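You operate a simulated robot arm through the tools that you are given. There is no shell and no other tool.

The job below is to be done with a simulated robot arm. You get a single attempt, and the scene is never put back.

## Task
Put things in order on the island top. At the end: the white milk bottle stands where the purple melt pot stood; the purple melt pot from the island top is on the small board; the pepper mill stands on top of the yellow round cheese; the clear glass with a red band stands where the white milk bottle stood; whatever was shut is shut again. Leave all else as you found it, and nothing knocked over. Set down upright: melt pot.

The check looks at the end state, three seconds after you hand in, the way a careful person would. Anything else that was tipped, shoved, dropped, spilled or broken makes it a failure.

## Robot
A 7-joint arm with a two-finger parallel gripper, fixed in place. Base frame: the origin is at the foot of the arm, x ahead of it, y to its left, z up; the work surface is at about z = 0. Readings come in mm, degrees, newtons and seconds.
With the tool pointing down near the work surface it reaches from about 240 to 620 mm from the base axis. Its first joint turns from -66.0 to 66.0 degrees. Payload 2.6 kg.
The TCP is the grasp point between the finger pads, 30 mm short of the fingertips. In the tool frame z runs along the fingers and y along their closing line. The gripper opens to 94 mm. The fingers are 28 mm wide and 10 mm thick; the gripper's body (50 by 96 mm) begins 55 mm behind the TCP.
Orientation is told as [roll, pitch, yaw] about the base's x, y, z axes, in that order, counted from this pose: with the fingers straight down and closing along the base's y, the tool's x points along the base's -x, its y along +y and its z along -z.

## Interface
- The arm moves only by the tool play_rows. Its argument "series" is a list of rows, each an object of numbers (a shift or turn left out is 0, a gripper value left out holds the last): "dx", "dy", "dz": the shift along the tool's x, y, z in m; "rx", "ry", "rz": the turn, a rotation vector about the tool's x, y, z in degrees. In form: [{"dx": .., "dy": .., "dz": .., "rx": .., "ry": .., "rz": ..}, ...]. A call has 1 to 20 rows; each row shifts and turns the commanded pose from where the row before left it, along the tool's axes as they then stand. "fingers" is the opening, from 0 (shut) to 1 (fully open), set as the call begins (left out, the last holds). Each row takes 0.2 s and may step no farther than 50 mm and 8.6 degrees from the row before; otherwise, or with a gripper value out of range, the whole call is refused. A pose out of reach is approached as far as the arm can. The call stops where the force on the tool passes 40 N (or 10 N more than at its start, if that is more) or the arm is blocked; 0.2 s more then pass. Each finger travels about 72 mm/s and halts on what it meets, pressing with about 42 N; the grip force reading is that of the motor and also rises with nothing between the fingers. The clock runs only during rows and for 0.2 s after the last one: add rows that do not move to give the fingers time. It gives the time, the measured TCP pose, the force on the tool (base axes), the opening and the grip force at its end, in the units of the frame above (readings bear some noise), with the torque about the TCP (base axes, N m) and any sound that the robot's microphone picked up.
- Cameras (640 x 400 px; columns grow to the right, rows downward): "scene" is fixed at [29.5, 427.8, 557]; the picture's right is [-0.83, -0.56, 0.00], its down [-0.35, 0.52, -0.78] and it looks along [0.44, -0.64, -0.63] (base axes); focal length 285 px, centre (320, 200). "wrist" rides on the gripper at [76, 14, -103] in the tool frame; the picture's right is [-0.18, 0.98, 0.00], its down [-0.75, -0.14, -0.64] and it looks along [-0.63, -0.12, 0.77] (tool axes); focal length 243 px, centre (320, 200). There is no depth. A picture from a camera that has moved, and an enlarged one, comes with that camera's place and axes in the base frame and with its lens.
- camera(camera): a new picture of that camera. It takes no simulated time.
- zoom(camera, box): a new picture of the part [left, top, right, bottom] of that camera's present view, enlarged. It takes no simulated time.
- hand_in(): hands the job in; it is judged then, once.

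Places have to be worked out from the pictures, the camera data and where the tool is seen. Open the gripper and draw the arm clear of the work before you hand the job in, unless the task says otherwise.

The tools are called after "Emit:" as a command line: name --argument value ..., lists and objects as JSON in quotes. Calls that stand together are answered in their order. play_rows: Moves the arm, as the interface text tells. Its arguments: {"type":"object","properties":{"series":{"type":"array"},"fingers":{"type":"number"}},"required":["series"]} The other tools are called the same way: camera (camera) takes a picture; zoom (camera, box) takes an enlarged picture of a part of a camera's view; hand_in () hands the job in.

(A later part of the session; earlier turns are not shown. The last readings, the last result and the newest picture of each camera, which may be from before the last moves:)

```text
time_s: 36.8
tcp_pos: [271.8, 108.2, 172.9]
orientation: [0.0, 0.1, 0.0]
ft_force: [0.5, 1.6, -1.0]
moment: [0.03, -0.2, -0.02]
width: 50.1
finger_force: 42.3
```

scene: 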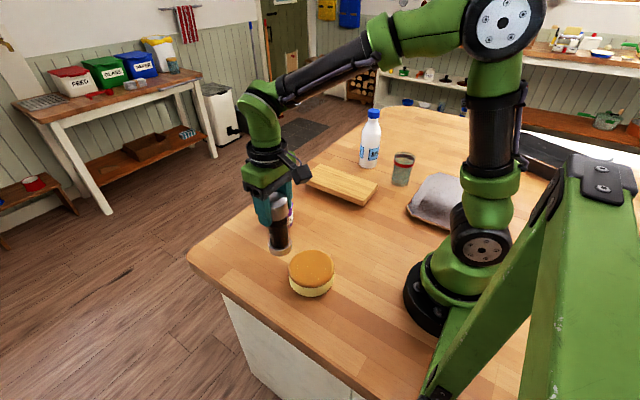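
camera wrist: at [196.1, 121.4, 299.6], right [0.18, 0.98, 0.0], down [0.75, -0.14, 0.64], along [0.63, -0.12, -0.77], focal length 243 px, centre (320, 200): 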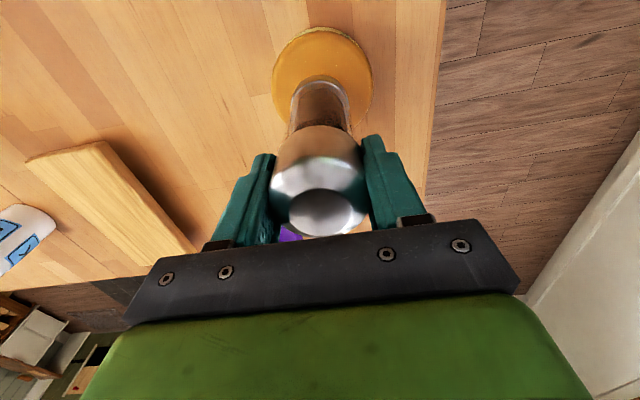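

The load is almost neutral at -1 N, so the mill is just resting on the cheese. I'll release.

Emit:
play_rows --series '[{}, {}, {}, {}, {}]' --fingers 1

Emit:
zoom --camera "scene" --box '[260, 170, 360, 310]'

Emit:
camera --camera "wrist"

```text
time_s: 38.0
tcp_pos: [271.8, 107.9, 173.1]
orientation: [0.0, 0.0, 0.0]
ft_force: [-0.2, 1.0, 0.4]
moment: [0.02, 0.01, -0.01]
width: 94.1
finger_force: 0.0
```

```text
2.86 times, centred on (310, 240) of scene
camera zoom: at [29.5, 427.8, 557.0], right [-0.83, -0.56, 0.0], down [-0.35, 0.52, -0.78], along [0.44, -0.64, -0.63], focal length 814 px, centre (349, 86)
```

zoom: 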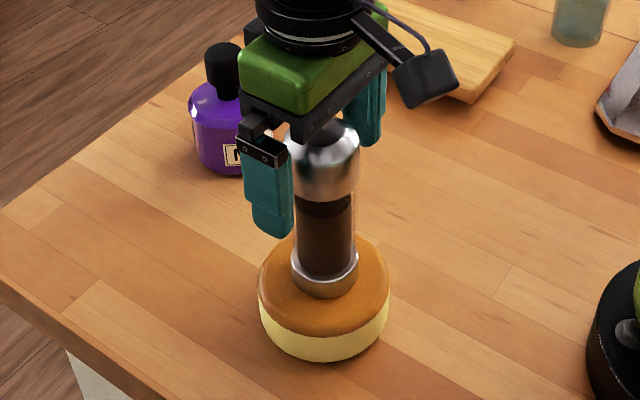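

```text
taken
camera wrist: at [195.0, 122.5, 278.4], right [0.18, 0.98, 0.0], down [0.75, -0.14, 0.64], along [0.63, -0.12, -0.77], focal length 243 px, centre (320, 200)
```

wrist: 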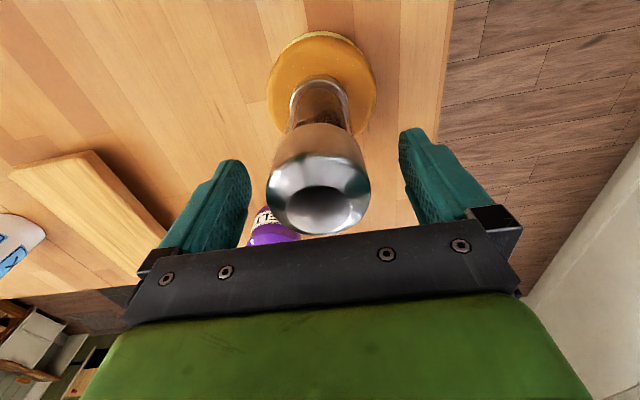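

The mill is standing on the cheese. I'll rise straight up, clear of it, and then move above the pot.

Emit:
play_rows --series '[{"dz": -0.01}, {"dz": -0.015}, {"dz": -0.02}, {"dz": -0.025}, {"dz": -0.03}, {"dz": -0.03}, {"dz": -0.03}, {"dx": -0.025, "dy": -0.014}, {"dx": -0.025, "dy": -0.014}, {"dx": -0.025, "dy": -0.014}, {"dx": -0.025, "dy": -0.014}, {"dx": -0.025, "dy": -0.014}, {"dx": -0.025, "dy": -0.014}, {"dx": -0.02, "dy": -0.009}, {}, {}]'

Emit:
camera --camera "wrist"

Emit:
camera --camera "scene"

```text
time_s: 41.4
tcp_pos: [443.2, 16.8, 335.1]
orientation: [0.0, 0.0, 0.1]
ft_force: [0.9, 0.5, 0.3]
moment: [-0.03, -0.03, 0.0]
width: 94.1
finger_force: 0.1
```

```text
taken
camera wrist: at [366.1, 31.2, 440.3], right [0.18, 0.98, 0.0], down [0.75, -0.14, 0.64], along [0.63, -0.12, -0.77], focal length 243 px, centre (320, 200)
```

wrist: 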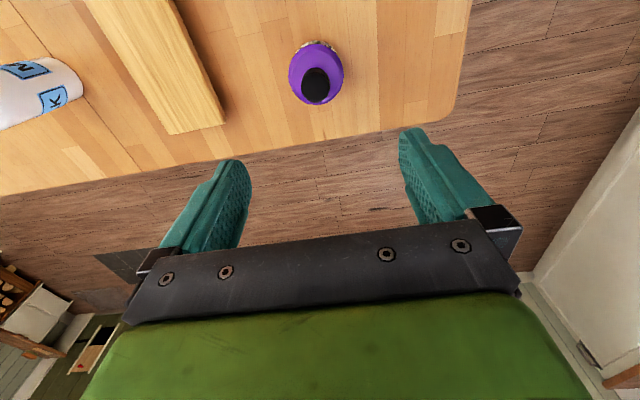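

```text
taken
```

scene: 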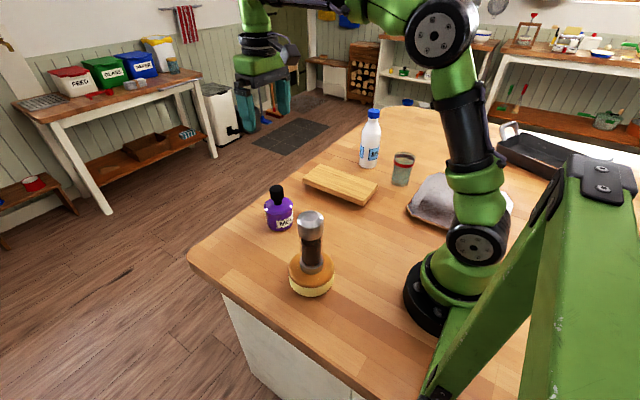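

The mill stands upright on the cheese and I'm above the pot. I'll zoom to fix the pot's centre and shape.

Emit:
zoom --camera "wrist" --box '[260, 20, 380, 120]'

Emit:
zoom --camera "scene" --box '[250, 175, 310, 240]'

Emit:
zoom --camera "wrist" --box '[60, 0, 260, 150]'

```text
4.00 times, centred on (320, 70) of wrist
camera zoom: at [366.1, 31.2, 440.3], right [0.18, 0.98, 0.0], down [0.75, -0.14, 0.64], along [0.63, -0.12, -0.77], focal length 970 px, centre (320, 720)
```

zoom: 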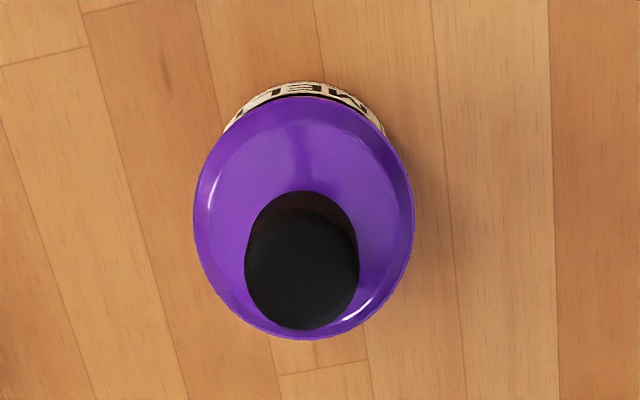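

```text
6.15 times, centred on (280, 208) of scene
camera zoom: at [29.6, 427.8, 557.0], right [-0.83, -0.56, 0.0], down [-0.35, 0.52, -0.78], along [0.44, -0.64, -0.63], focal length 1754 px, centre (566, 154)
```

zoom: 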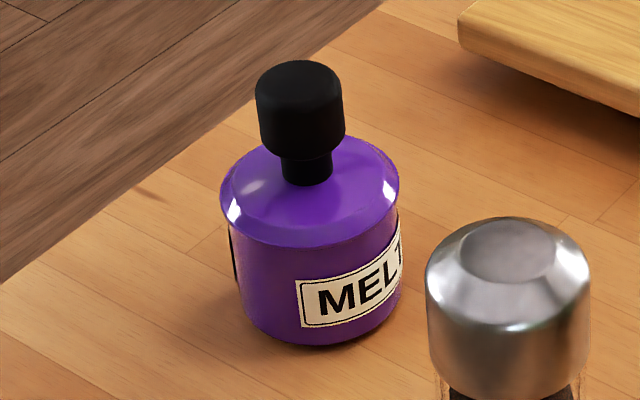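

```text
2.67 times, centred on (160, 75) of wrist
camera zoom: at [366.1, 31.2, 440.3], right [0.18, 0.98, 0.0], down [0.75, -0.14, 0.64], along [0.63, -0.12, -0.77], focal length 647 px, centre (747, 533)
```

zoom: 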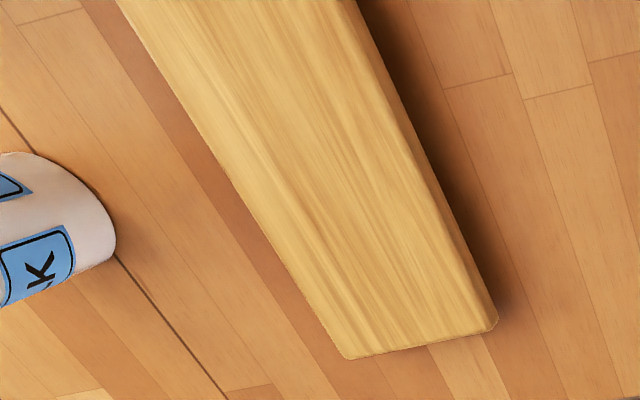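

The pot's rim is about 77 wide at z near 65, the knob top is near z 127, and the pot centre is about (447,9.8). I'll align over it and descend partway.

Emit:
play_rows --series '[{"dx": -0.0038, "dy": -0.007}, {"dz": 0.02}, {"dz": 0.03}, {"dz": 0.03}, {"dz": 0.03}, {"dz": 0.03}, {"dz": 0.015}, {}, {}]'

Emit:
camera --camera "wrist"

Emit:
zoom --camera "scene" --box '[230, 130, 330, 250]'

```text
time_s: 43.4
tcp_pos: [449.0, 8.9, 177.9]
orientation: [0.0, 0.0, 0.0]
ft_force: [-0.2, 0.7, 0.2]
moment: [0.0, 0.0, -0.02]
width: 94.2
finger_force: 0.0
```

```text
taken
camera wrist: at [370.6, 22.4, 282.6], right [0.18, 0.98, 0.0], down [0.75, -0.14, 0.64], along [0.63, -0.12, -0.77], focal length 243 px, centre (320, 200)
```

wrist: 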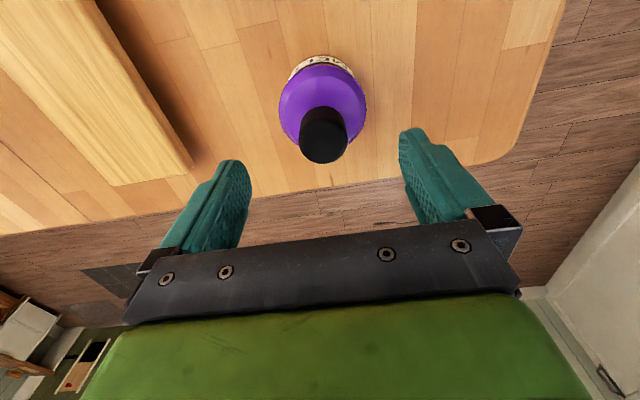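

```text
3.33 times, centred on (280, 190) of scene
camera zoom: at [29.5, 427.8, 557.0], right [-0.83, -0.56, 0.0], down [-0.35, 0.52, -0.78], along [0.44, -0.64, -0.63], focal length 950 px, centre (453, 233)
```

zoom: 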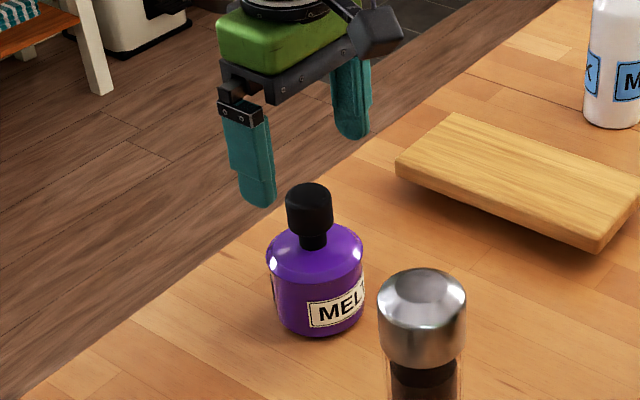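

The pot is about 2 mm to +y of the finger centre. I'll correct for that and descend to z of about 86, keeping the palm above the knob.

Emit:
play_rows --series '[{"dx": -0.001, "dy": 0.002, "dz": 0.01}, {"dz": 0.02}, {"dz": 0.02}, {"dz": 0.015}, {"dz": 0.01}, {"dz": 0.01}, {"dz": 0.006}, {}, {}]'

Emit:
camera --camera "wrist"

Emit:
zoom --camera "scene" --box '[230, 150, 330, 250]'

```text
time_s: 45.4
tcp_pos: [447.5, 10.6, 88.0]
orientation: [-0.1, 0.0, 0.0]
ft_force: [-0.2, -0.9, -0.4]
moment: [0.03, -0.01, -0.01]
width: 93.9
finger_force: 0.2
```

```text
taken
camera wrist: at [370.7, 24.4, 192.6], right [0.18, 0.98, 0.0], down [0.75, -0.14, 0.64], along [0.63, -0.12, -0.77], focal length 243 px, centre (320, 200)
```

wrist: 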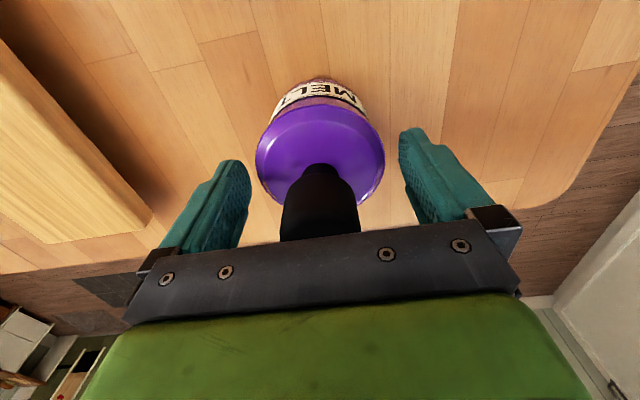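

```text
4.00 times, centred on (280, 200) of scene
camera zoom: at [29.5, 427.8, 557.0], right [-0.83, -0.56, 0.0], down [-0.35, 0.52, -0.78], along [0.44, -0.64, -0.63], focal length 1140 px, centre (480, 200)
```

zoom: 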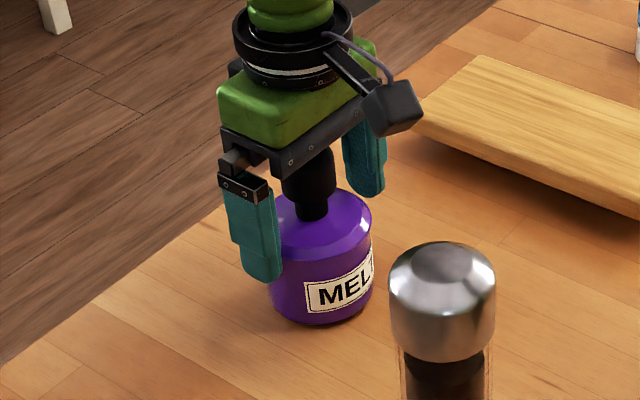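

It's centred. I'll go 6 mm lower for more purchase below the rim, then close.

Emit:
play_rows --series '[{"dz": 0.003}, {"dz": 0.003}, {}]'

Emit:
play_rows --series '[{}, {}, {}, {}, {}]' --fingers 0

Emit:
zoom --camera "wrist" --box '[200, 40, 440, 250]'

Emit:
zoom --camera "scene" --box '[230, 150, 330, 250]'

```text
time_s: 46.2
tcp_pos: [446.9, 10.1, 83.1]
orientation: [0.0, 0.0, 0.0]
ft_force: [0.2, -0.4, -0.5]
moment: [0.0, -0.04, 0.02]
width: 94.1
finger_force: 0.1
```

```text
time_s: 47.4
tcp_pos: [446.4, 10.5, 81.7]
orientation: [0.0, 0.0, 0.0]
ft_force: [0.3, -0.9, -0.3]
moment: [-0.08, 0.03, -0.02]
width: 72.7
finger_force: 42.2
```

```text
1.90 times, centred on (320, 145) of wrist
camera zoom: at [370.2, 24.2, 187.0], right [0.18, 0.98, 0.0], down [0.75, -0.14, 0.64], along [0.63, -0.12, -0.77], focal length 462 px, centre (320, 305)
```

zoom: 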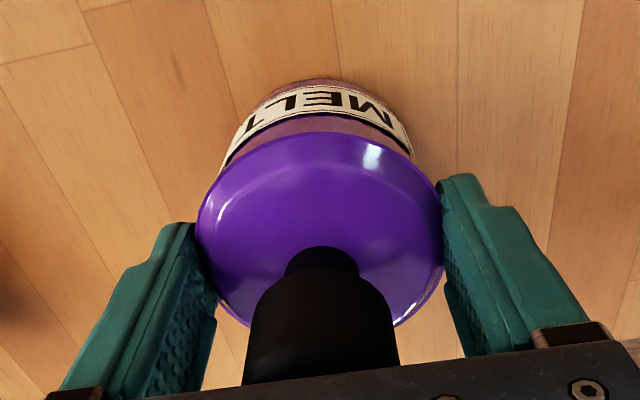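

```text
4.00 times, centred on (280, 200) of scene
camera zoom: at [29.5, 427.8, 557.0], right [-0.83, -0.56, 0.0], down [-0.35, 0.52, -0.78], along [0.44, -0.64, -0.63], focal length 1140 px, centre (480, 200)
```

zoom: 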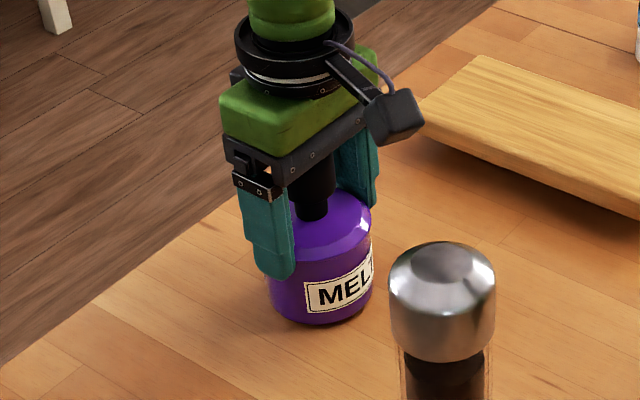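

The grip closed at 72.7 mm, and the pot centre is about (448.5,10.4), which is where the milk will go. I'll test-lift 4 mm slowly.

Emit:
play_rows --series '[{"dz": -0.001}, {"dz": -0.001}, {"dz": -0.001}, {"dz": -0.001}, {}, {}]'

Emit:
zoom --camera "wrist" --box '[200, 40, 440, 250]'

Emit:
zoom --camera "scene" --box '[230, 150, 330, 250]'

```text
time_s: 48.8
tcp_pos: [446.2, 11.1, 86.0]
orientation: [0.0, 0.1, -0.1]
ft_force: [1.3, -0.2, -2.3]
moment: [0.0, 0.01, -0.01]
width: 72.7
finger_force: 41.8
```

```text
1.90 times, centred on (320, 145) of wrist
camera zoom: at [369.8, 24.5, 190.2], right [0.18, 0.98, 0.0], down [0.75, -0.14, 0.64], along [0.63, -0.12, -0.77], focal length 462 px, centre (320, 305)
```

zoom: 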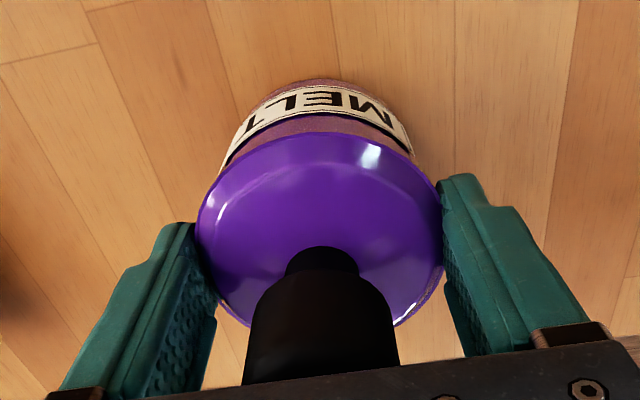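

```text
4.00 times, centred on (280, 200) of scene
camera zoom: at [29.6, 427.8, 557.0], right [-0.83, -0.56, 0.0], down [-0.36, 0.52, -0.78], along [0.44, -0.64, -0.63], focal length 1140 px, centre (480, 200)
```

zoom: 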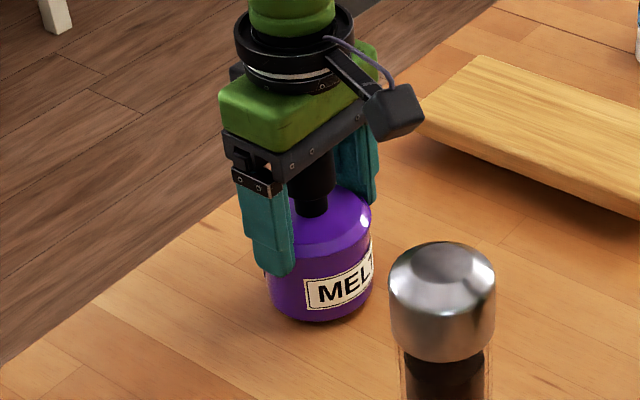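

The whole pot lifts cleanly at -2.3 N with no slip. I'll keep raising it slowly.

Emit:
play_rows --series '[{"dz": -0.002}, {"dz": -0.003}, {"dz": -0.004}, {"dz": -0.004}, {"dz": -0.004}, {"dz": -0.004}, {"dz": -0.004}, {"dz": -0.004}, {"dz": -0.004}, {"dz": -0.004}, {"dz": -0.004}, {"dz": -0.004}, {"dz": -0.004}, {"dz": -0.004}, {"dz": -0.004}, {"dz": -0.004}, {"dz": -0.004}, {"dz": -0.003}, {"dz": -0.002}, {}]'

Emit:
camera --camera "wrist"

Emit:
zoom --camera "scene" --box '[280, 140, 400, 230]'

Emit:
zoom --camera "scene" --box '[230, 110, 330, 250]'

```text
time_s: 53.0
tcp_pos: [445.7, 10.0, 156.2]
orientation: [0.0, 0.0, 0.0]
ft_force: [0.9, 0.7, -2.6]
moment: [-0.02, 0.0, 0.04]
width: 72.4
finger_force: 41.8
```

```text
taken
camera wrist: at [370.2, 24.8, 260.2], right [0.18, 0.98, 0.0], down [0.75, -0.14, 0.64], along [0.63, -0.12, -0.77], focal length 243 px, centre (320, 200)
```

wrist: 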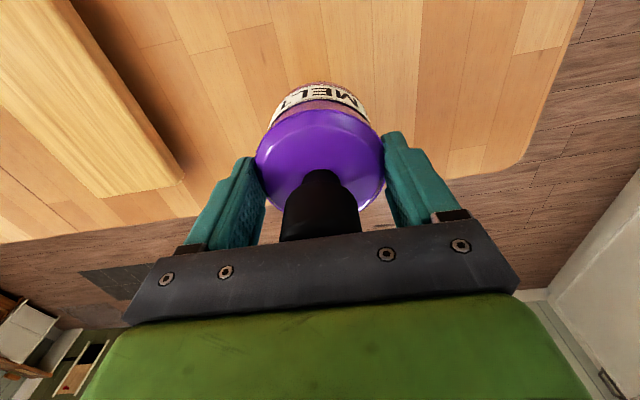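

```text
4.44 times, centred on (340, 185) of scene
camera zoom: at [29.6, 427.8, 557.0], right [-0.83, -0.56, 0.0], down [-0.36, 0.52, -0.78], along [0.44, -0.64, -0.63], focal length 1267 px, centre (231, 267)
```

zoom: 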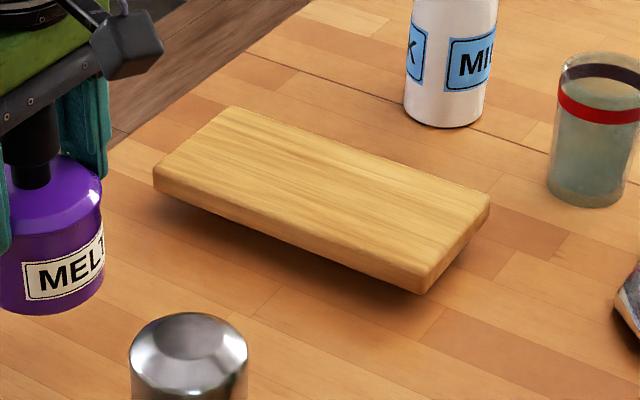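

```text
2.86 times, centred on (280, 180) of scene
camera zoom: at [29.6, 427.8, 557.0], right [-0.83, -0.56, 0.0], down [-0.36, 0.52, -0.78], along [0.44, -0.64, -0.63], focal length 814 px, centre (434, 257)
```

zoom: 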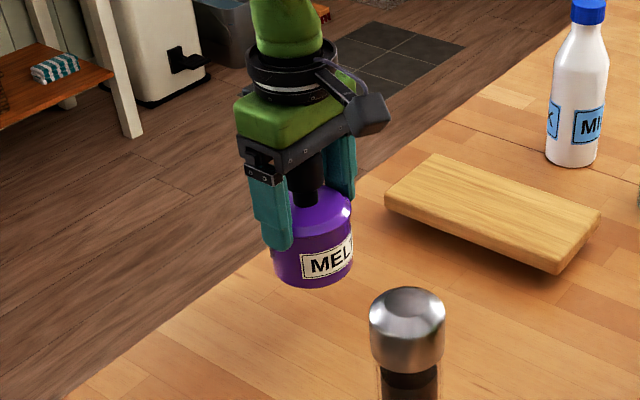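

The board looks raised on feet with its top near z 38–40, centred roughly at (392,-218). I'll carry the pot there slowly in two legs, with its base about 74 mm up.

Emit:
play_rows --series '[{"dx": 0.0007, "dy": -0.003}, {"dx": 0.0012, "dy": -0.005}, {"dx": 0.0017, "dy": -0.007}, {"dx": 0.002, "dy": -0.008}, {"dx": 0.002, "dy": -0.008}, {"dx": 0.002, "dy": -0.008}, {"dx": 0.002, "dy": -0.008}, {"dx": 0.002, "dy": -0.008}, {"dx": 0.002, "dy": -0.008}, {"dx": 0.002, "dy": -0.008}, {"dx": 0.002, "dy": -0.008}, {"dx": 0.002, "dy": -0.008}, {"dx": 0.002, "dy": -0.008}, {"dx": 0.002, "dy": -0.008}, {"dx": 0.002, "dy": -0.008}, {"dx": 0.002, "dy": -0.008}, {"dx": 0.002, "dy": -0.008}, {"dx": 0.0017, "dy": -0.007}, {"dx": 0.0012, "dy": -0.005}, {"dx": 0.0007, "dy": -0.003}]'

Emit:
camera --camera "wrist"

Emit:
camera --camera "scene"

```text
time_s: 57.2
tcp_pos: [411.1, -130.0, 154.8]
orientation: [0.0, 0.0, 0.1]
ft_force: [0.7, 0.1, -2.7]
moment: [0.0, 0.03, 0.01]
width: 72.6
finger_force: 41.5
```

```text
taken
camera wrist: at [335.1, -117.4, 260.0], right [0.18, 0.98, 0.0], down [0.75, -0.14, 0.64], along [0.63, -0.12, -0.77], focal length 243 px, centre (320, 200)
```

wrist: 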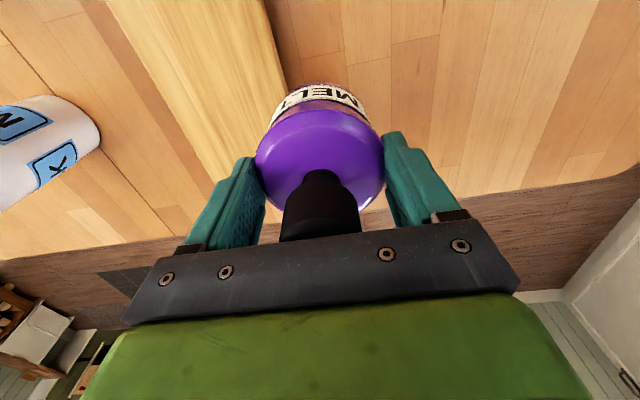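

```text
taken
```

scene: 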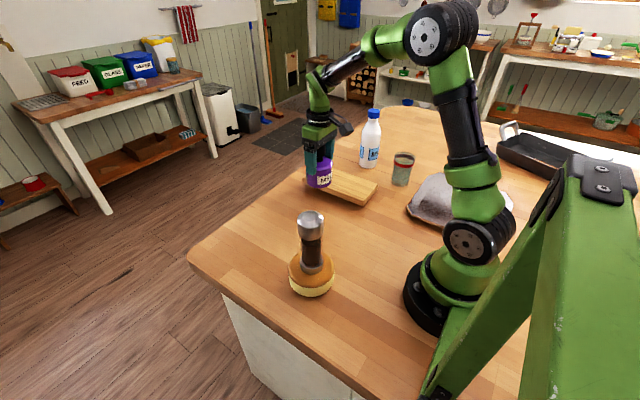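

Steady so far. I'll zoom on the board in the wrist view to refine its edges.

Emit:
zoom --camera "wrist" --box '[90, 0, 330, 150]'

Emit:
zoom --camera "scene" --box '[290, 90, 410, 220]'

```text
2.67 times, centred on (210, 75) of wrist
camera zoom: at [335.1, -117.4, 260.0], right [0.18, 0.98, 0.0], down [0.75, -0.14, 0.64], along [0.63, -0.12, -0.77], focal length 647 px, centre (613, 533)
```

zoom: 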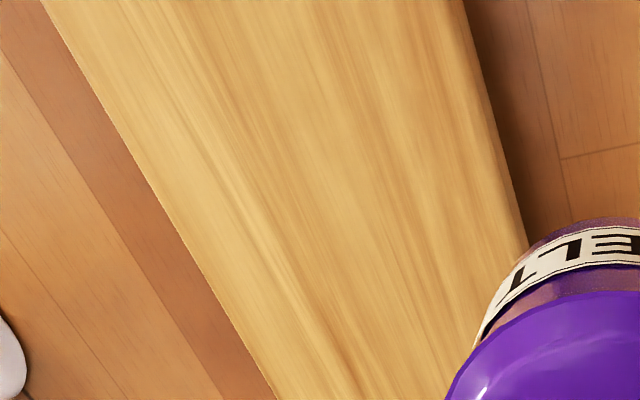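

```text
3.08 times, centred on (350, 155) of scene
camera zoom: at [29.6, 427.8, 557.0], right [-0.83, -0.56, 0.0], down [-0.36, 0.52, -0.78], along [0.44, -0.64, -0.63], focal length 877 px, centre (228, 338)
```

zoom: 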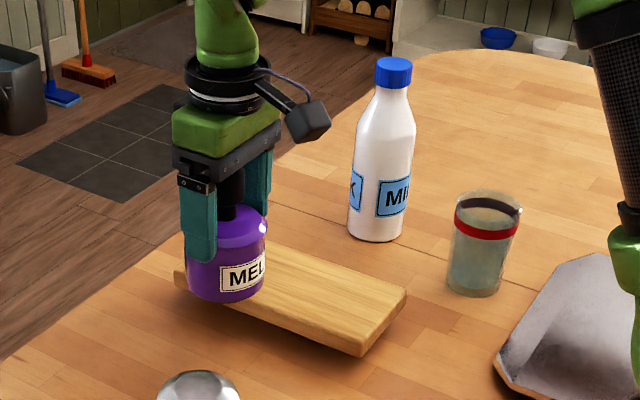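

From both views the board centre is about (388,-210), with its top near z 42. I'll continue the carry to put the pot over it.

Emit:
play_rows --series '[{"dx": 0.0009, "dy": -0.003}, {"dx": 0.0016, "dy": -0.005}, {"dx": 0.0022, "dy": -0.007}, {"dx": 0.0025, "dy": -0.008}, {"dx": 0.0025, "dy": -0.008}, {"dx": 0.0025, "dy": -0.008}, {"dx": 0.0025, "dy": -0.008}, {"dx": 0.0025, "dy": -0.008}, {"dx": 0.0025, "dy": -0.008}, {"dx": 0.0022, "dy": -0.007}, {"dx": 0.0016, "dy": -0.005}, {"dx": 0.0009, "dy": -0.003}, {"dx": 0.0006, "dy": -0.002}, {}]'

Emit:
camera --camera "wrist"

Emit:
zoom --camera "scene" --box '[290, 90, 410, 220]'

```text
time_s: 60.2
tcp_pos: [387.3, -212.4, 155.4]
orientation: [0.1, 0.0, 0.0]
ft_force: [-0.7, -0.5, -2.1]
moment: [0.0, 0.02, -0.03]
width: 72.5
finger_force: 42.0
```

```text
taken
camera wrist: at [310.4, -197.5, 260.6], right [0.18, 0.98, 0.0], down [0.75, -0.14, 0.64], along [0.63, -0.12, -0.77], focal length 243 px, centre (320, 200)
```

wrist: 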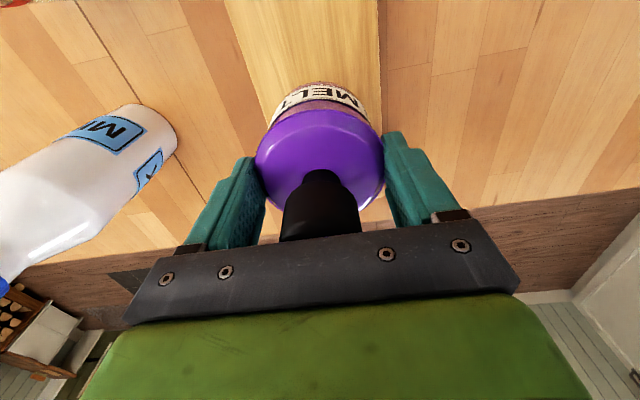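

```text
3.08 times, centred on (350, 155) of scene
camera zoom: at [29.6, 427.8, 557.0], right [-0.83, -0.56, 0.0], down [-0.35, 0.52, -0.78], along [0.44, -0.64, -0.63], focal length 877 px, centre (228, 338)
```

zoom: 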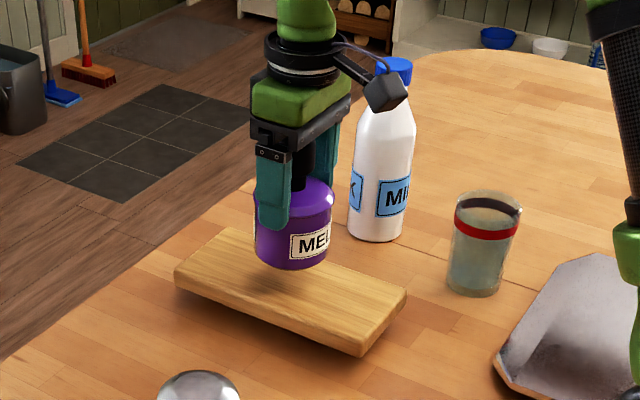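

The pot is over the board's centre to within 2 mm. I'll lower it slowly, with its base stopping at about 51 mm, and then creep.

Emit:
play_rows --series '[{"dz": 0.002}, {"dz": 0.003}, {"dz": 0.004}, {"dz": 0.004}, {"dz": 0.004}, {"dz": 0.003}, {"dz": 0.002}, {}]'

Emit:
zoom --camera "scene" --box '[300, 110, 400, 220]'

```text
time_s: 62.0
tcp_pos: [386.2, -211.6, 134.1]
orientation: [0.0, 0.0, 0.0]
ft_force: [0.1, 0.2, -2.5]
moment: [0.03, -0.01, 0.02]
width: 72.4
finger_force: 42.0
```

```text
3.64 times, centred on (350, 165) of scene
camera zoom: at [29.6, 427.8, 557.0], right [-0.83, -0.56, 0.0], down [-0.36, 0.52, -0.78], along [0.44, -0.64, -0.63], focal length 1037 px, centre (211, 327)
```

zoom: 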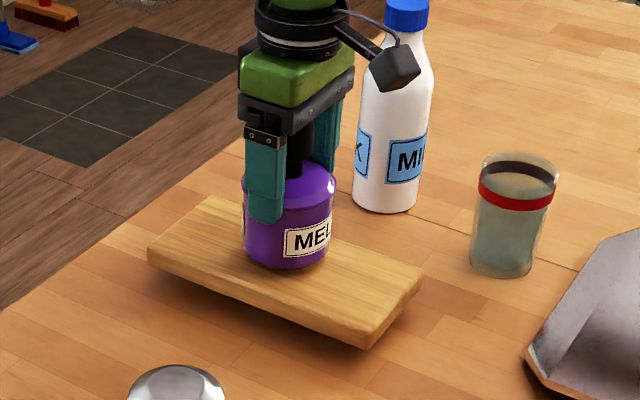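

No contact yet at -2.5 N. I'll creep down 1 mm at a time.

Emit:
play_rows --series '[{"dz": 0.001}, {"dz": 0.001}, {"dz": 0.001}, {}]'

Emit:
play_rows --series '[{"dz": 0.001}, {"dz": 0.001}, {}]'

```text
time_s: 63.0
tcp_pos: [385.8, -211.4, 129.3]
orientation: [0.0, -0.1, 0.0]
ft_force: [-0.1, 0.9, -2.8]
moment: [0.02, 0.02, 0.01]
width: 72.4
finger_force: 42.3
```

```text
time_s: 63.8
tcp_pos: [386.0, -212.9, 127.8]
orientation: [0.1, 0.0, 0.0]
ft_force: [-0.6, -0.1, -2.6]
moment: [-0.01, 0.0, 0.01]
width: 72.7
finger_force: 42.1
```

Emit:
play_rows --series '[{"dz": 0.001}, {"dz": 0.001}, {}]'

Emit:
zoom --camera "scene" --box '[310, 140, 390, 220]'

```text
time_s: 64.6
tcp_pos: [386.4, -212.0, 127.5]
orientation: [0.0, 0.0, 0.0]
ft_force: [-3.0, 2.2, 5.0]
moment: [0.17, 0.32, -0.03]
width: 72.4
finger_force: 42.1
```

```text
5.00 times, centred on (350, 180) of scene
camera zoom: at [29.5, 427.8, 557.0], right [-0.83, -0.56, 0.0], down [-0.35, 0.52, -0.78], along [0.44, -0.64, -0.63], focal length 1425 px, centre (170, 300)
```

zoom: 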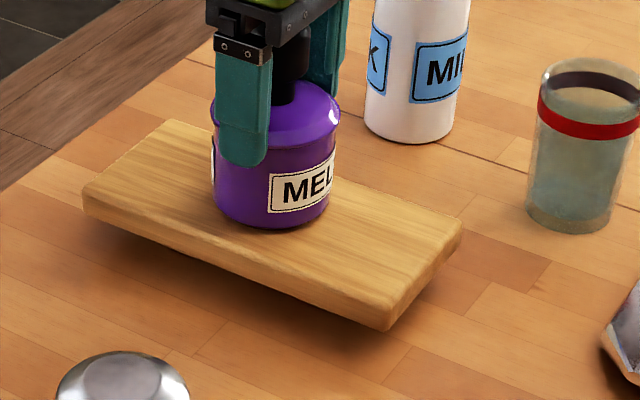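

Contact: +5 N, so the board top is near z 45. I'll ease off 0.5 mm and release.

Emit:
play_rows --series '[{"dz": -0.0005}, {}]'

Emit:
play_rows --series '[{}, {}, {}, {}]' --fingers 1

Emit:
camera --camera "wrist"

Emit:
zoom --camera "scene" --box '[310, 140, 390, 220]'

```text
time_s: 65.2
tcp_pos: [386.6, -211.3, 127.6]
orientation: [0.0, 0.0, 0.1]
ft_force: [-0.1, -0.8, -0.7]
moment: [-0.02, -0.1, -0.03]
width: 72.4
finger_force: 41.6
```

```text
time_s: 66.2
tcp_pos: [386.8, -211.8, 127.9]
orientation: [0.0, 0.1, -0.1]
ft_force: [-0.2, 0.8, 0.1]
moment: [0.01, 0.0, 0.0]
width: 94.1
finger_force: 0.0
```

```text
taken
camera wrist: at [310.1, -197.2, 231.6], right [0.18, 0.98, 0.0], down [0.75, -0.14, 0.64], along [0.63, -0.12, -0.77], focal length 243 px, centre (320, 200)
```

wrist: 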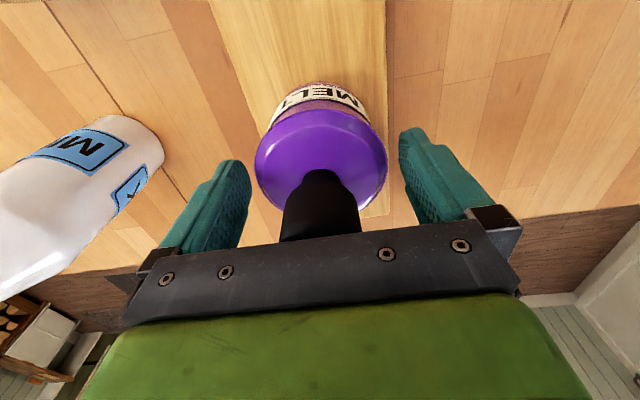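

```text
5.00 times, centred on (350, 180) of scene
camera zoom: at [29.5, 427.8, 557.0], right [-0.83, -0.56, 0.0], down [-0.35, 0.52, -0.78], along [0.44, -0.64, -0.63], focal length 1425 px, centre (170, 300)
```

zoom: 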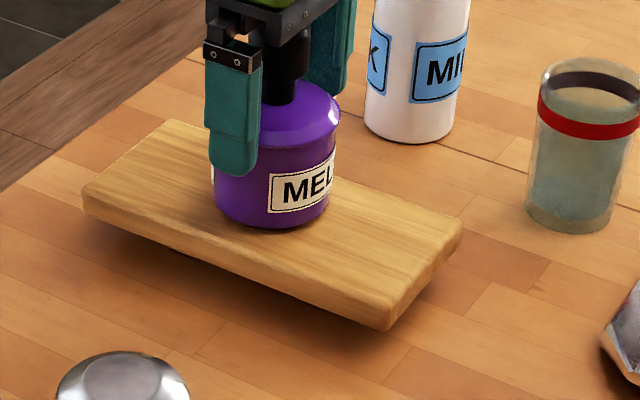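

The pot stands on the board. I'll rise straight up, then move to hover above the milk bottle at z of about 340.

Emit:
play_rows --series '[{"dz": -0.01}, {"dz": -0.015}, {"dz": -0.02}, {"dz": -0.03}, {"dz": -0.03}, {"dz": -0.03}, {"dz": -0.03}, {"dz": -0.03}, {"dz": -0.02}, {"dy": -0.02}, {"dy": -0.03}, {"dy": -0.03}, {"dy": -0.03}, {"dy": -0.03}, {"dy": -0.03}, {"dy": -0.02}, {}, {}]'

Emit:
camera --camera "wrist"

Emit:
camera --camera "scene"

```text
time_s: 70.0
tcp_pos: [386.1, -360.4, 341.0]
orientation: [0.0, 0.0, 0.0]
ft_force: [0.4, 0.7, 0.6]
moment: [0.0, 0.01, -0.01]
width: 94.1
finger_force: 0.1
out of reach, approached as far as the arm can: row 15, 16
```

```text
taken
camera wrist: at [309.2, -346.6, 446.6], right [0.18, 0.98, 0.0], down [0.75, -0.14, 0.64], along [0.63, -0.12, -0.77], focal length 243 px, centre (320, 200)
```

wrist: 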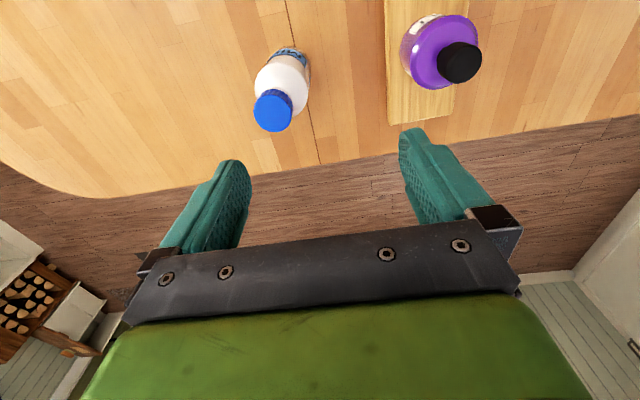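

```text
taken
```

scene: 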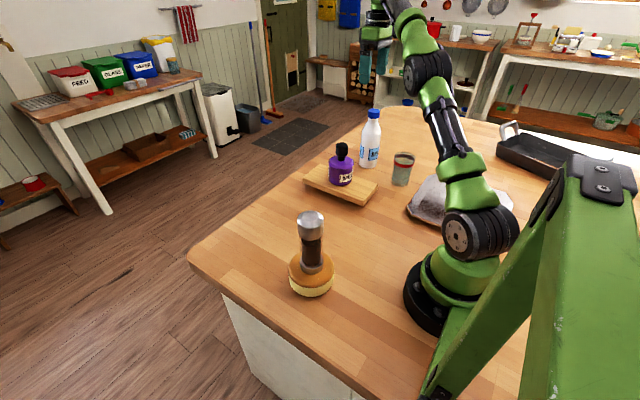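

At z 341 the arm stopped at y -360, its reach limit there. I'll step back slightly while lowering to z 290, to see where the commanded pose stands and to look at the bottle from nearer.

Emit:
play_rows --series '[{"dy": 0.01, "dz": 0.01}, {"dy": 0.01, "dz": 0.02}, {"dz": 0.02}, {}, {}]'

Emit:
camera --camera "wrist"

```text
time_s: 71.2
tcp_pos: [387.3, -341.5, 289.4]
orientation: [-0.1, 0.0, -0.1]
ft_force: [0.0, 0.0, 0.1]
moment: [-0.04, -0.01, 0.02]
width: 94.1
finger_force: 0.1
```

```text
taken
camera wrist: at [310.0, -327.0, 394.4], right [0.18, 0.98, 0.0], down [0.75, -0.14, 0.64], along [0.63, -0.12, -0.77], focal length 243 px, centre (320, 200)
```

wrist: 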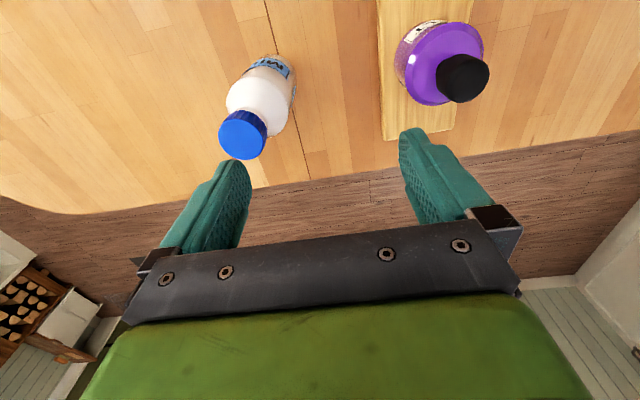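

The commanded pose clips to what is reachable. The bottle cap projects to about (387,-407.5), so I'll lower to z 264, which leaves the fingertips 30 above the cap, and move over it.

Emit:
play_rows --series '[{"dz": 0.015}, {"dz": 0.01}, {"dy": -0.015}, {"dy": -0.02}, {"dy": -0.02}, {"dy": -0.011}, {}, {}]'

Emit:
camera --camera "wrist"

Emit:
zoom --camera "scene" --box '[320, 60, 440, 200]'

```text
time_s: 73.0
tcp_pos: [384.9, -406.8, 265.7]
orientation: [-0.1, 0.0, -0.1]
ft_force: [0.2, 0.6, 0.0]
moment: [0.03, 0.04, 0.0]
width: 94.0
finger_force: 0.0
```

```text
taken
camera wrist: at [309.4, -392.7, 369.9], right [0.18, 0.98, 0.0], down [0.75, -0.14, 0.64], along [0.63, -0.12, -0.77], focal length 243 px, centre (320, 200)
```

wrist: 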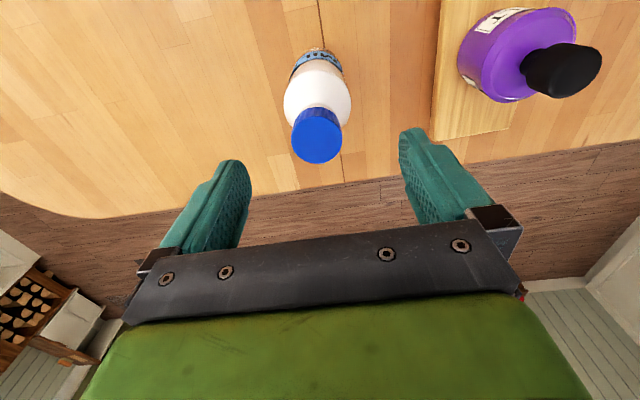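

```text
2.86 times, centred on (380, 130) of scene
camera zoom: at [29.6, 427.8, 557.0], right [-0.83, -0.56, 0.0], down [-0.35, 0.52, -0.78], along [0.44, -0.64, -0.63], focal length 814 px, centre (149, 400)
```

zoom: 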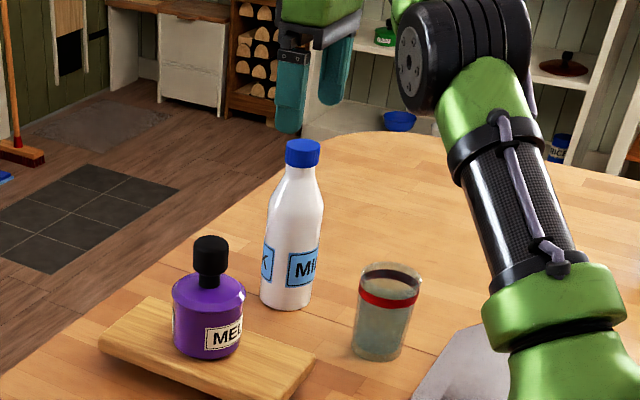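

Nearly aligned with the bottle. I'll zoom in to refine the offsets and check the bottle's profile.

Emit:
zoom --camera "wrist" --box '[250, 30, 390, 180]'

Emit:
zoom --camera "scene" --box '[345, 100, 415, 175]'

```text
2.67 times, centred on (320, 105) of wrist
camera zoom: at [309.4, -392.7, 369.9], right [0.18, 0.98, 0.0], down [0.75, -0.14, 0.64], along [0.63, -0.12, -0.77], focal length 647 px, centre (320, 453)
```

zoom: 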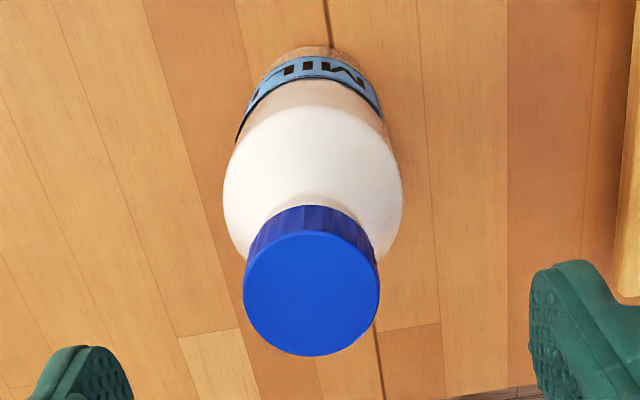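

```text
5.33 times, centred on (380, 138) of scene
camera zoom: at [29.6, 427.8, 557.0], right [-0.83, -0.56, 0.0], down [-0.35, 0.52, -0.78], along [0.44, -0.64, -0.63], focal length 1520 px, centre (0, 533)
```

zoom: 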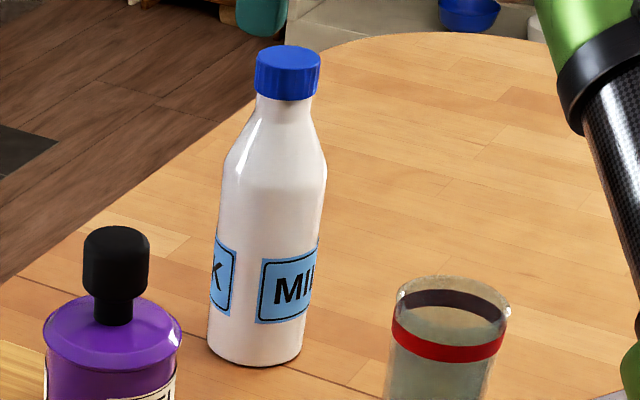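

The cap is about 38 wide, and the bottle axis is offset roughly (+3.5,-3.5) from the TCP. I'll descend to z of about 195 so the tips stay above the shoulder, correcting the offset on the way.

Emit:
play_rows --series '[{"dx": -0.0015, "dy": -0.0015, "dz": 0.01}, {"dx": -0.001, "dy": -0.001, "dz": 0.02}, {"dx": -0.001, "dy": -0.001, "dz": 0.02}, {"dz": 0.01}, {"dz": 0.007}, {}, {}]'

Emit:
zoom --camera "wrist" --box '[180, 20, 460, 260]'

Emit:
zoom --camera "scene" --box '[335, 70, 425, 175]'

```text
time_s: 74.6
tcp_pos: [390.1, -412.6, 199.1]
orientation: [0.1, -0.1, 0.0]
ft_force: [0.3, -0.3, -0.5]
moment: [0.0, -0.03, -0.02]
width: 93.9
finger_force: 0.1
```

```text
1.67 times, centred on (320, 140) of wrist
camera zoom: at [313.4, -397.6, 303.7], right [0.18, 0.98, 0.0], down [0.75, -0.14, 0.64], along [0.63, -0.12, -0.77], focal length 404 px, centre (320, 300)
```

zoom: 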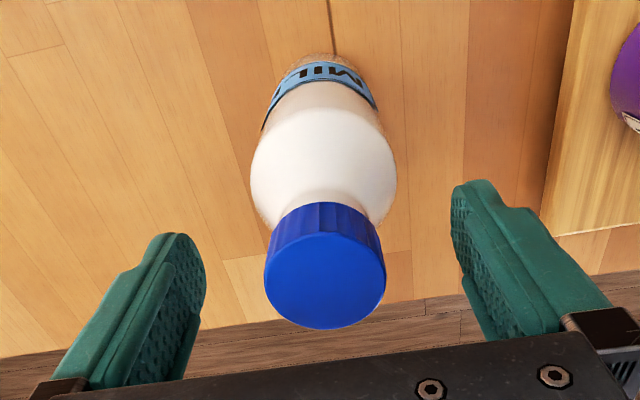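

```text
3.81 times, centred on (380, 122) of scene
camera zoom: at [29.5, 427.8, 557.0], right [-0.83, -0.56, 0.0], down [-0.35, 0.52, -0.78], along [0.44, -0.64, -0.63], focal length 1086 px, centre (91, 495)
```

zoom: 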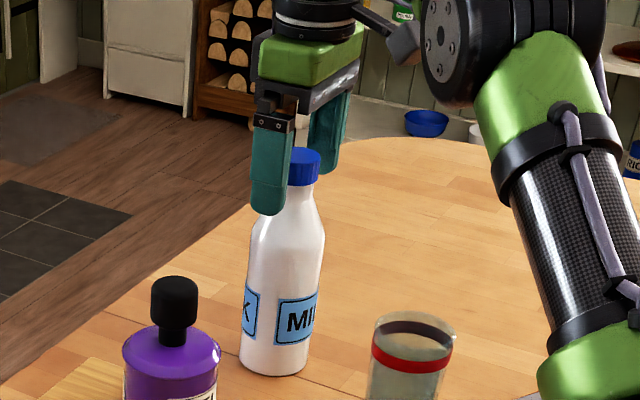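

The cap is about 1.8 mm to +y and its top is near z 202–205. I'll correct that, go down 4 mm more, and close on the cap.

Emit:
play_rows --series '[{"dy": 0.0018, "dz": 0.002}, {"dz": 0.003}, {}]'

Emit:
play_rows --series '[{}, {}, {}, {}, {}, {}]' --fingers 0

Emit:
zoom --camera "wrist" --box '[180, 20, 460, 260]'

Emit:
zoom --camera "scene" --box '[335, 70, 425, 175]'

```text
time_s: 75.4
tcp_pos: [388.8, -409.3, 193.0]
orientation: [0.0, -0.1, 0.0]
ft_force: [0.1, -0.3, -1.4]
moment: [0.04, 0.0, 0.0]
width: 93.9
finger_force: 0.1
```

```text
time_s: 76.8
tcp_pos: [389.2, -408.9, 193.1]
orientation: [0.1, 0.0, -0.1]
ft_force: [0.7, -2.7, -0.3]
moment: [-0.26, -0.06, -0.04]
width: 37.3
finger_force: 41.8
```

```text
1.67 times, centred on (320, 140) of wrist
camera zoom: at [312.8, -395.1, 298.2], right [0.18, 0.98, 0.0], down [0.75, -0.14, 0.64], along [0.63, -0.12, -0.77], focal length 404 px, centre (320, 300)
```

zoom: 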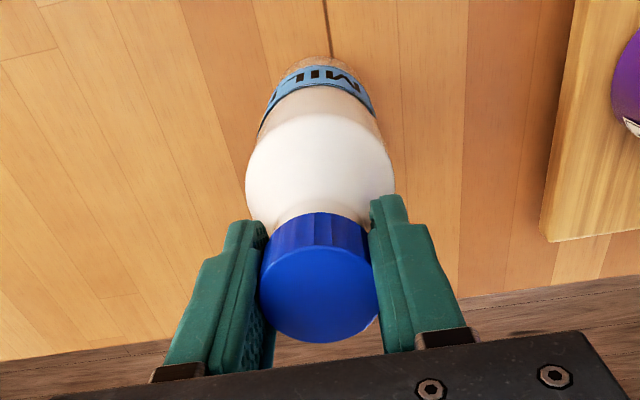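

```text
3.81 times, centred on (380, 122) of scene
camera zoom: at [29.5, 427.8, 557.0], right [-0.83, -0.56, 0.0], down [-0.35, 0.52, -0.78], along [0.44, -0.64, -0.63], focal length 1086 px, centre (91, 495)
```

zoom: 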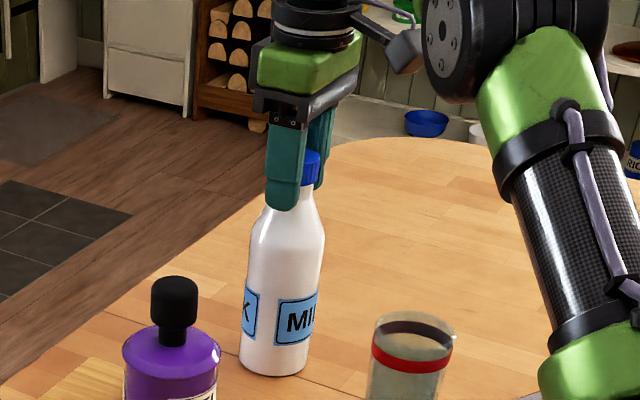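

The cap is gripped at 37.3 mm, and the bottle's place is about (389.5,-409.3). I'll test-lift 4 mm slowly.

Emit:
play_rows --series '[{"dz": -0.001}, {"dz": -0.001}, {"dz": -0.001}, {"dz": -0.001}, {}, {}]'

Emit:
zoom --camera "wrist" --box '[180, 20, 460, 260]'

Emit:
zoom --camera "scene" --box '[335, 70, 425, 175]'

```text
time_s: 78.2
tcp_pos: [390.1, -408.2, 197.3]
orientation: [0.0, 0.0, 0.0]
ft_force: [-0.7, 0.5, -6.8]
moment: [0.04, -0.03, 0.0]
width: 37.7
finger_force: 41.7
```

```text
1.67 times, centred on (320, 140) of wrist
camera zoom: at [313.4, -394.6, 302.7], right [0.18, 0.98, 0.0], down [0.75, -0.14, 0.64], along [0.63, -0.12, -0.77], focal length 404 px, centre (320, 300)
```

zoom: 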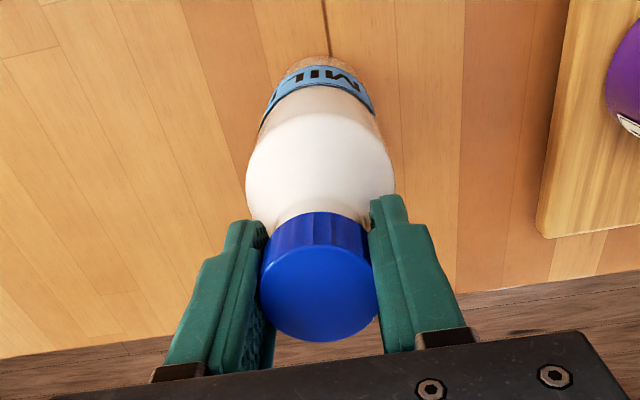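

```text
3.81 times, centred on (380, 122) of scene
camera zoom: at [29.6, 427.7, 557.0], right [-0.83, -0.56, 0.0], down [-0.36, 0.52, -0.78], along [0.44, -0.64, -0.63], focal length 1086 px, centre (91, 495)
```

zoom: 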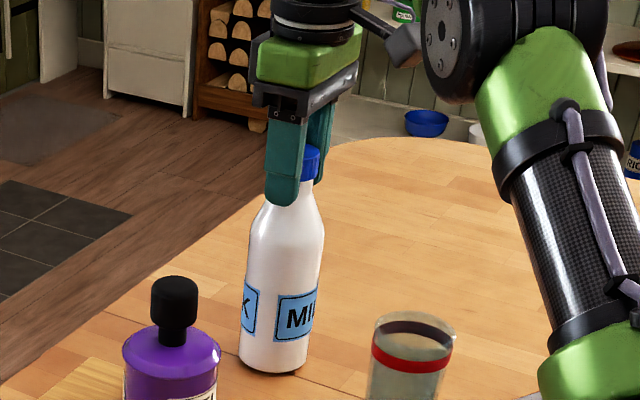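

The whole bottle lifts at -6.8 N with no visible slip. I'll continue slowly.

Emit:
play_rows --series '[{"dz": -0.001}, {"dz": -0.002}, {"dz": -0.002}, {"dz": -0.002}, {"dz": -0.002}, {"dz": -0.003}, {"dz": -0.003}, {"dz": -0.003}, {"dz": -0.003}, {"dz": -0.003}, {"dz": -0.003}, {"dz": -0.003}, {"dz": -0.003}, {"dz": -0.002}, {"dz": -0.002}, {"dz": -0.001}, {}]'

Emit:
zoom --camera "wrist" --box '[180, 20, 460, 260]'

Emit:
camera --camera "scene"

```text
time_s: 81.8
tcp_pos: [389.7, -408.9, 236.8]
orientation: [0.0, 0.0, 0.0]
ft_force: [0.4, 0.8, -6.1]
moment: [-0.14, 0.03, 0.01]
width: 37.0
finger_force: 41.5
```

```text
1.67 times, centred on (320, 140) of wrist
camera zoom: at [313.0, -394.8, 340.8], right [0.18, 0.98, 0.0], down [0.75, -0.14, 0.64], along [0.63, -0.12, -0.77], focal length 404 px, centre (320, 300)
```

zoom: 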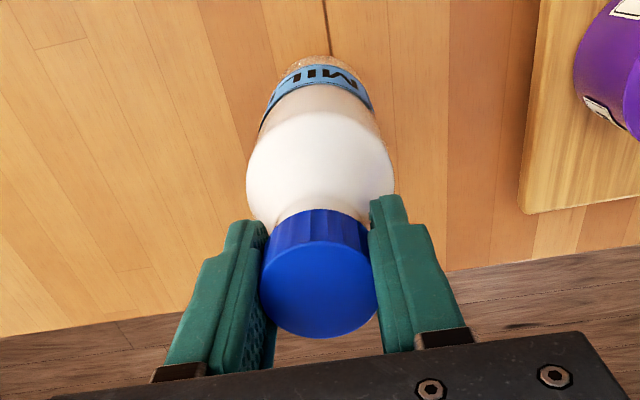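

```text
taken
```

scene: 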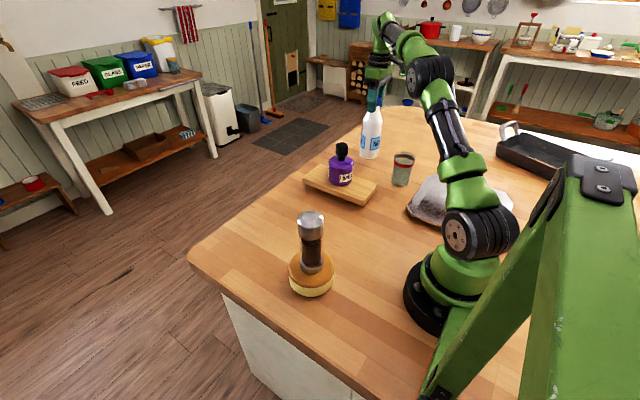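

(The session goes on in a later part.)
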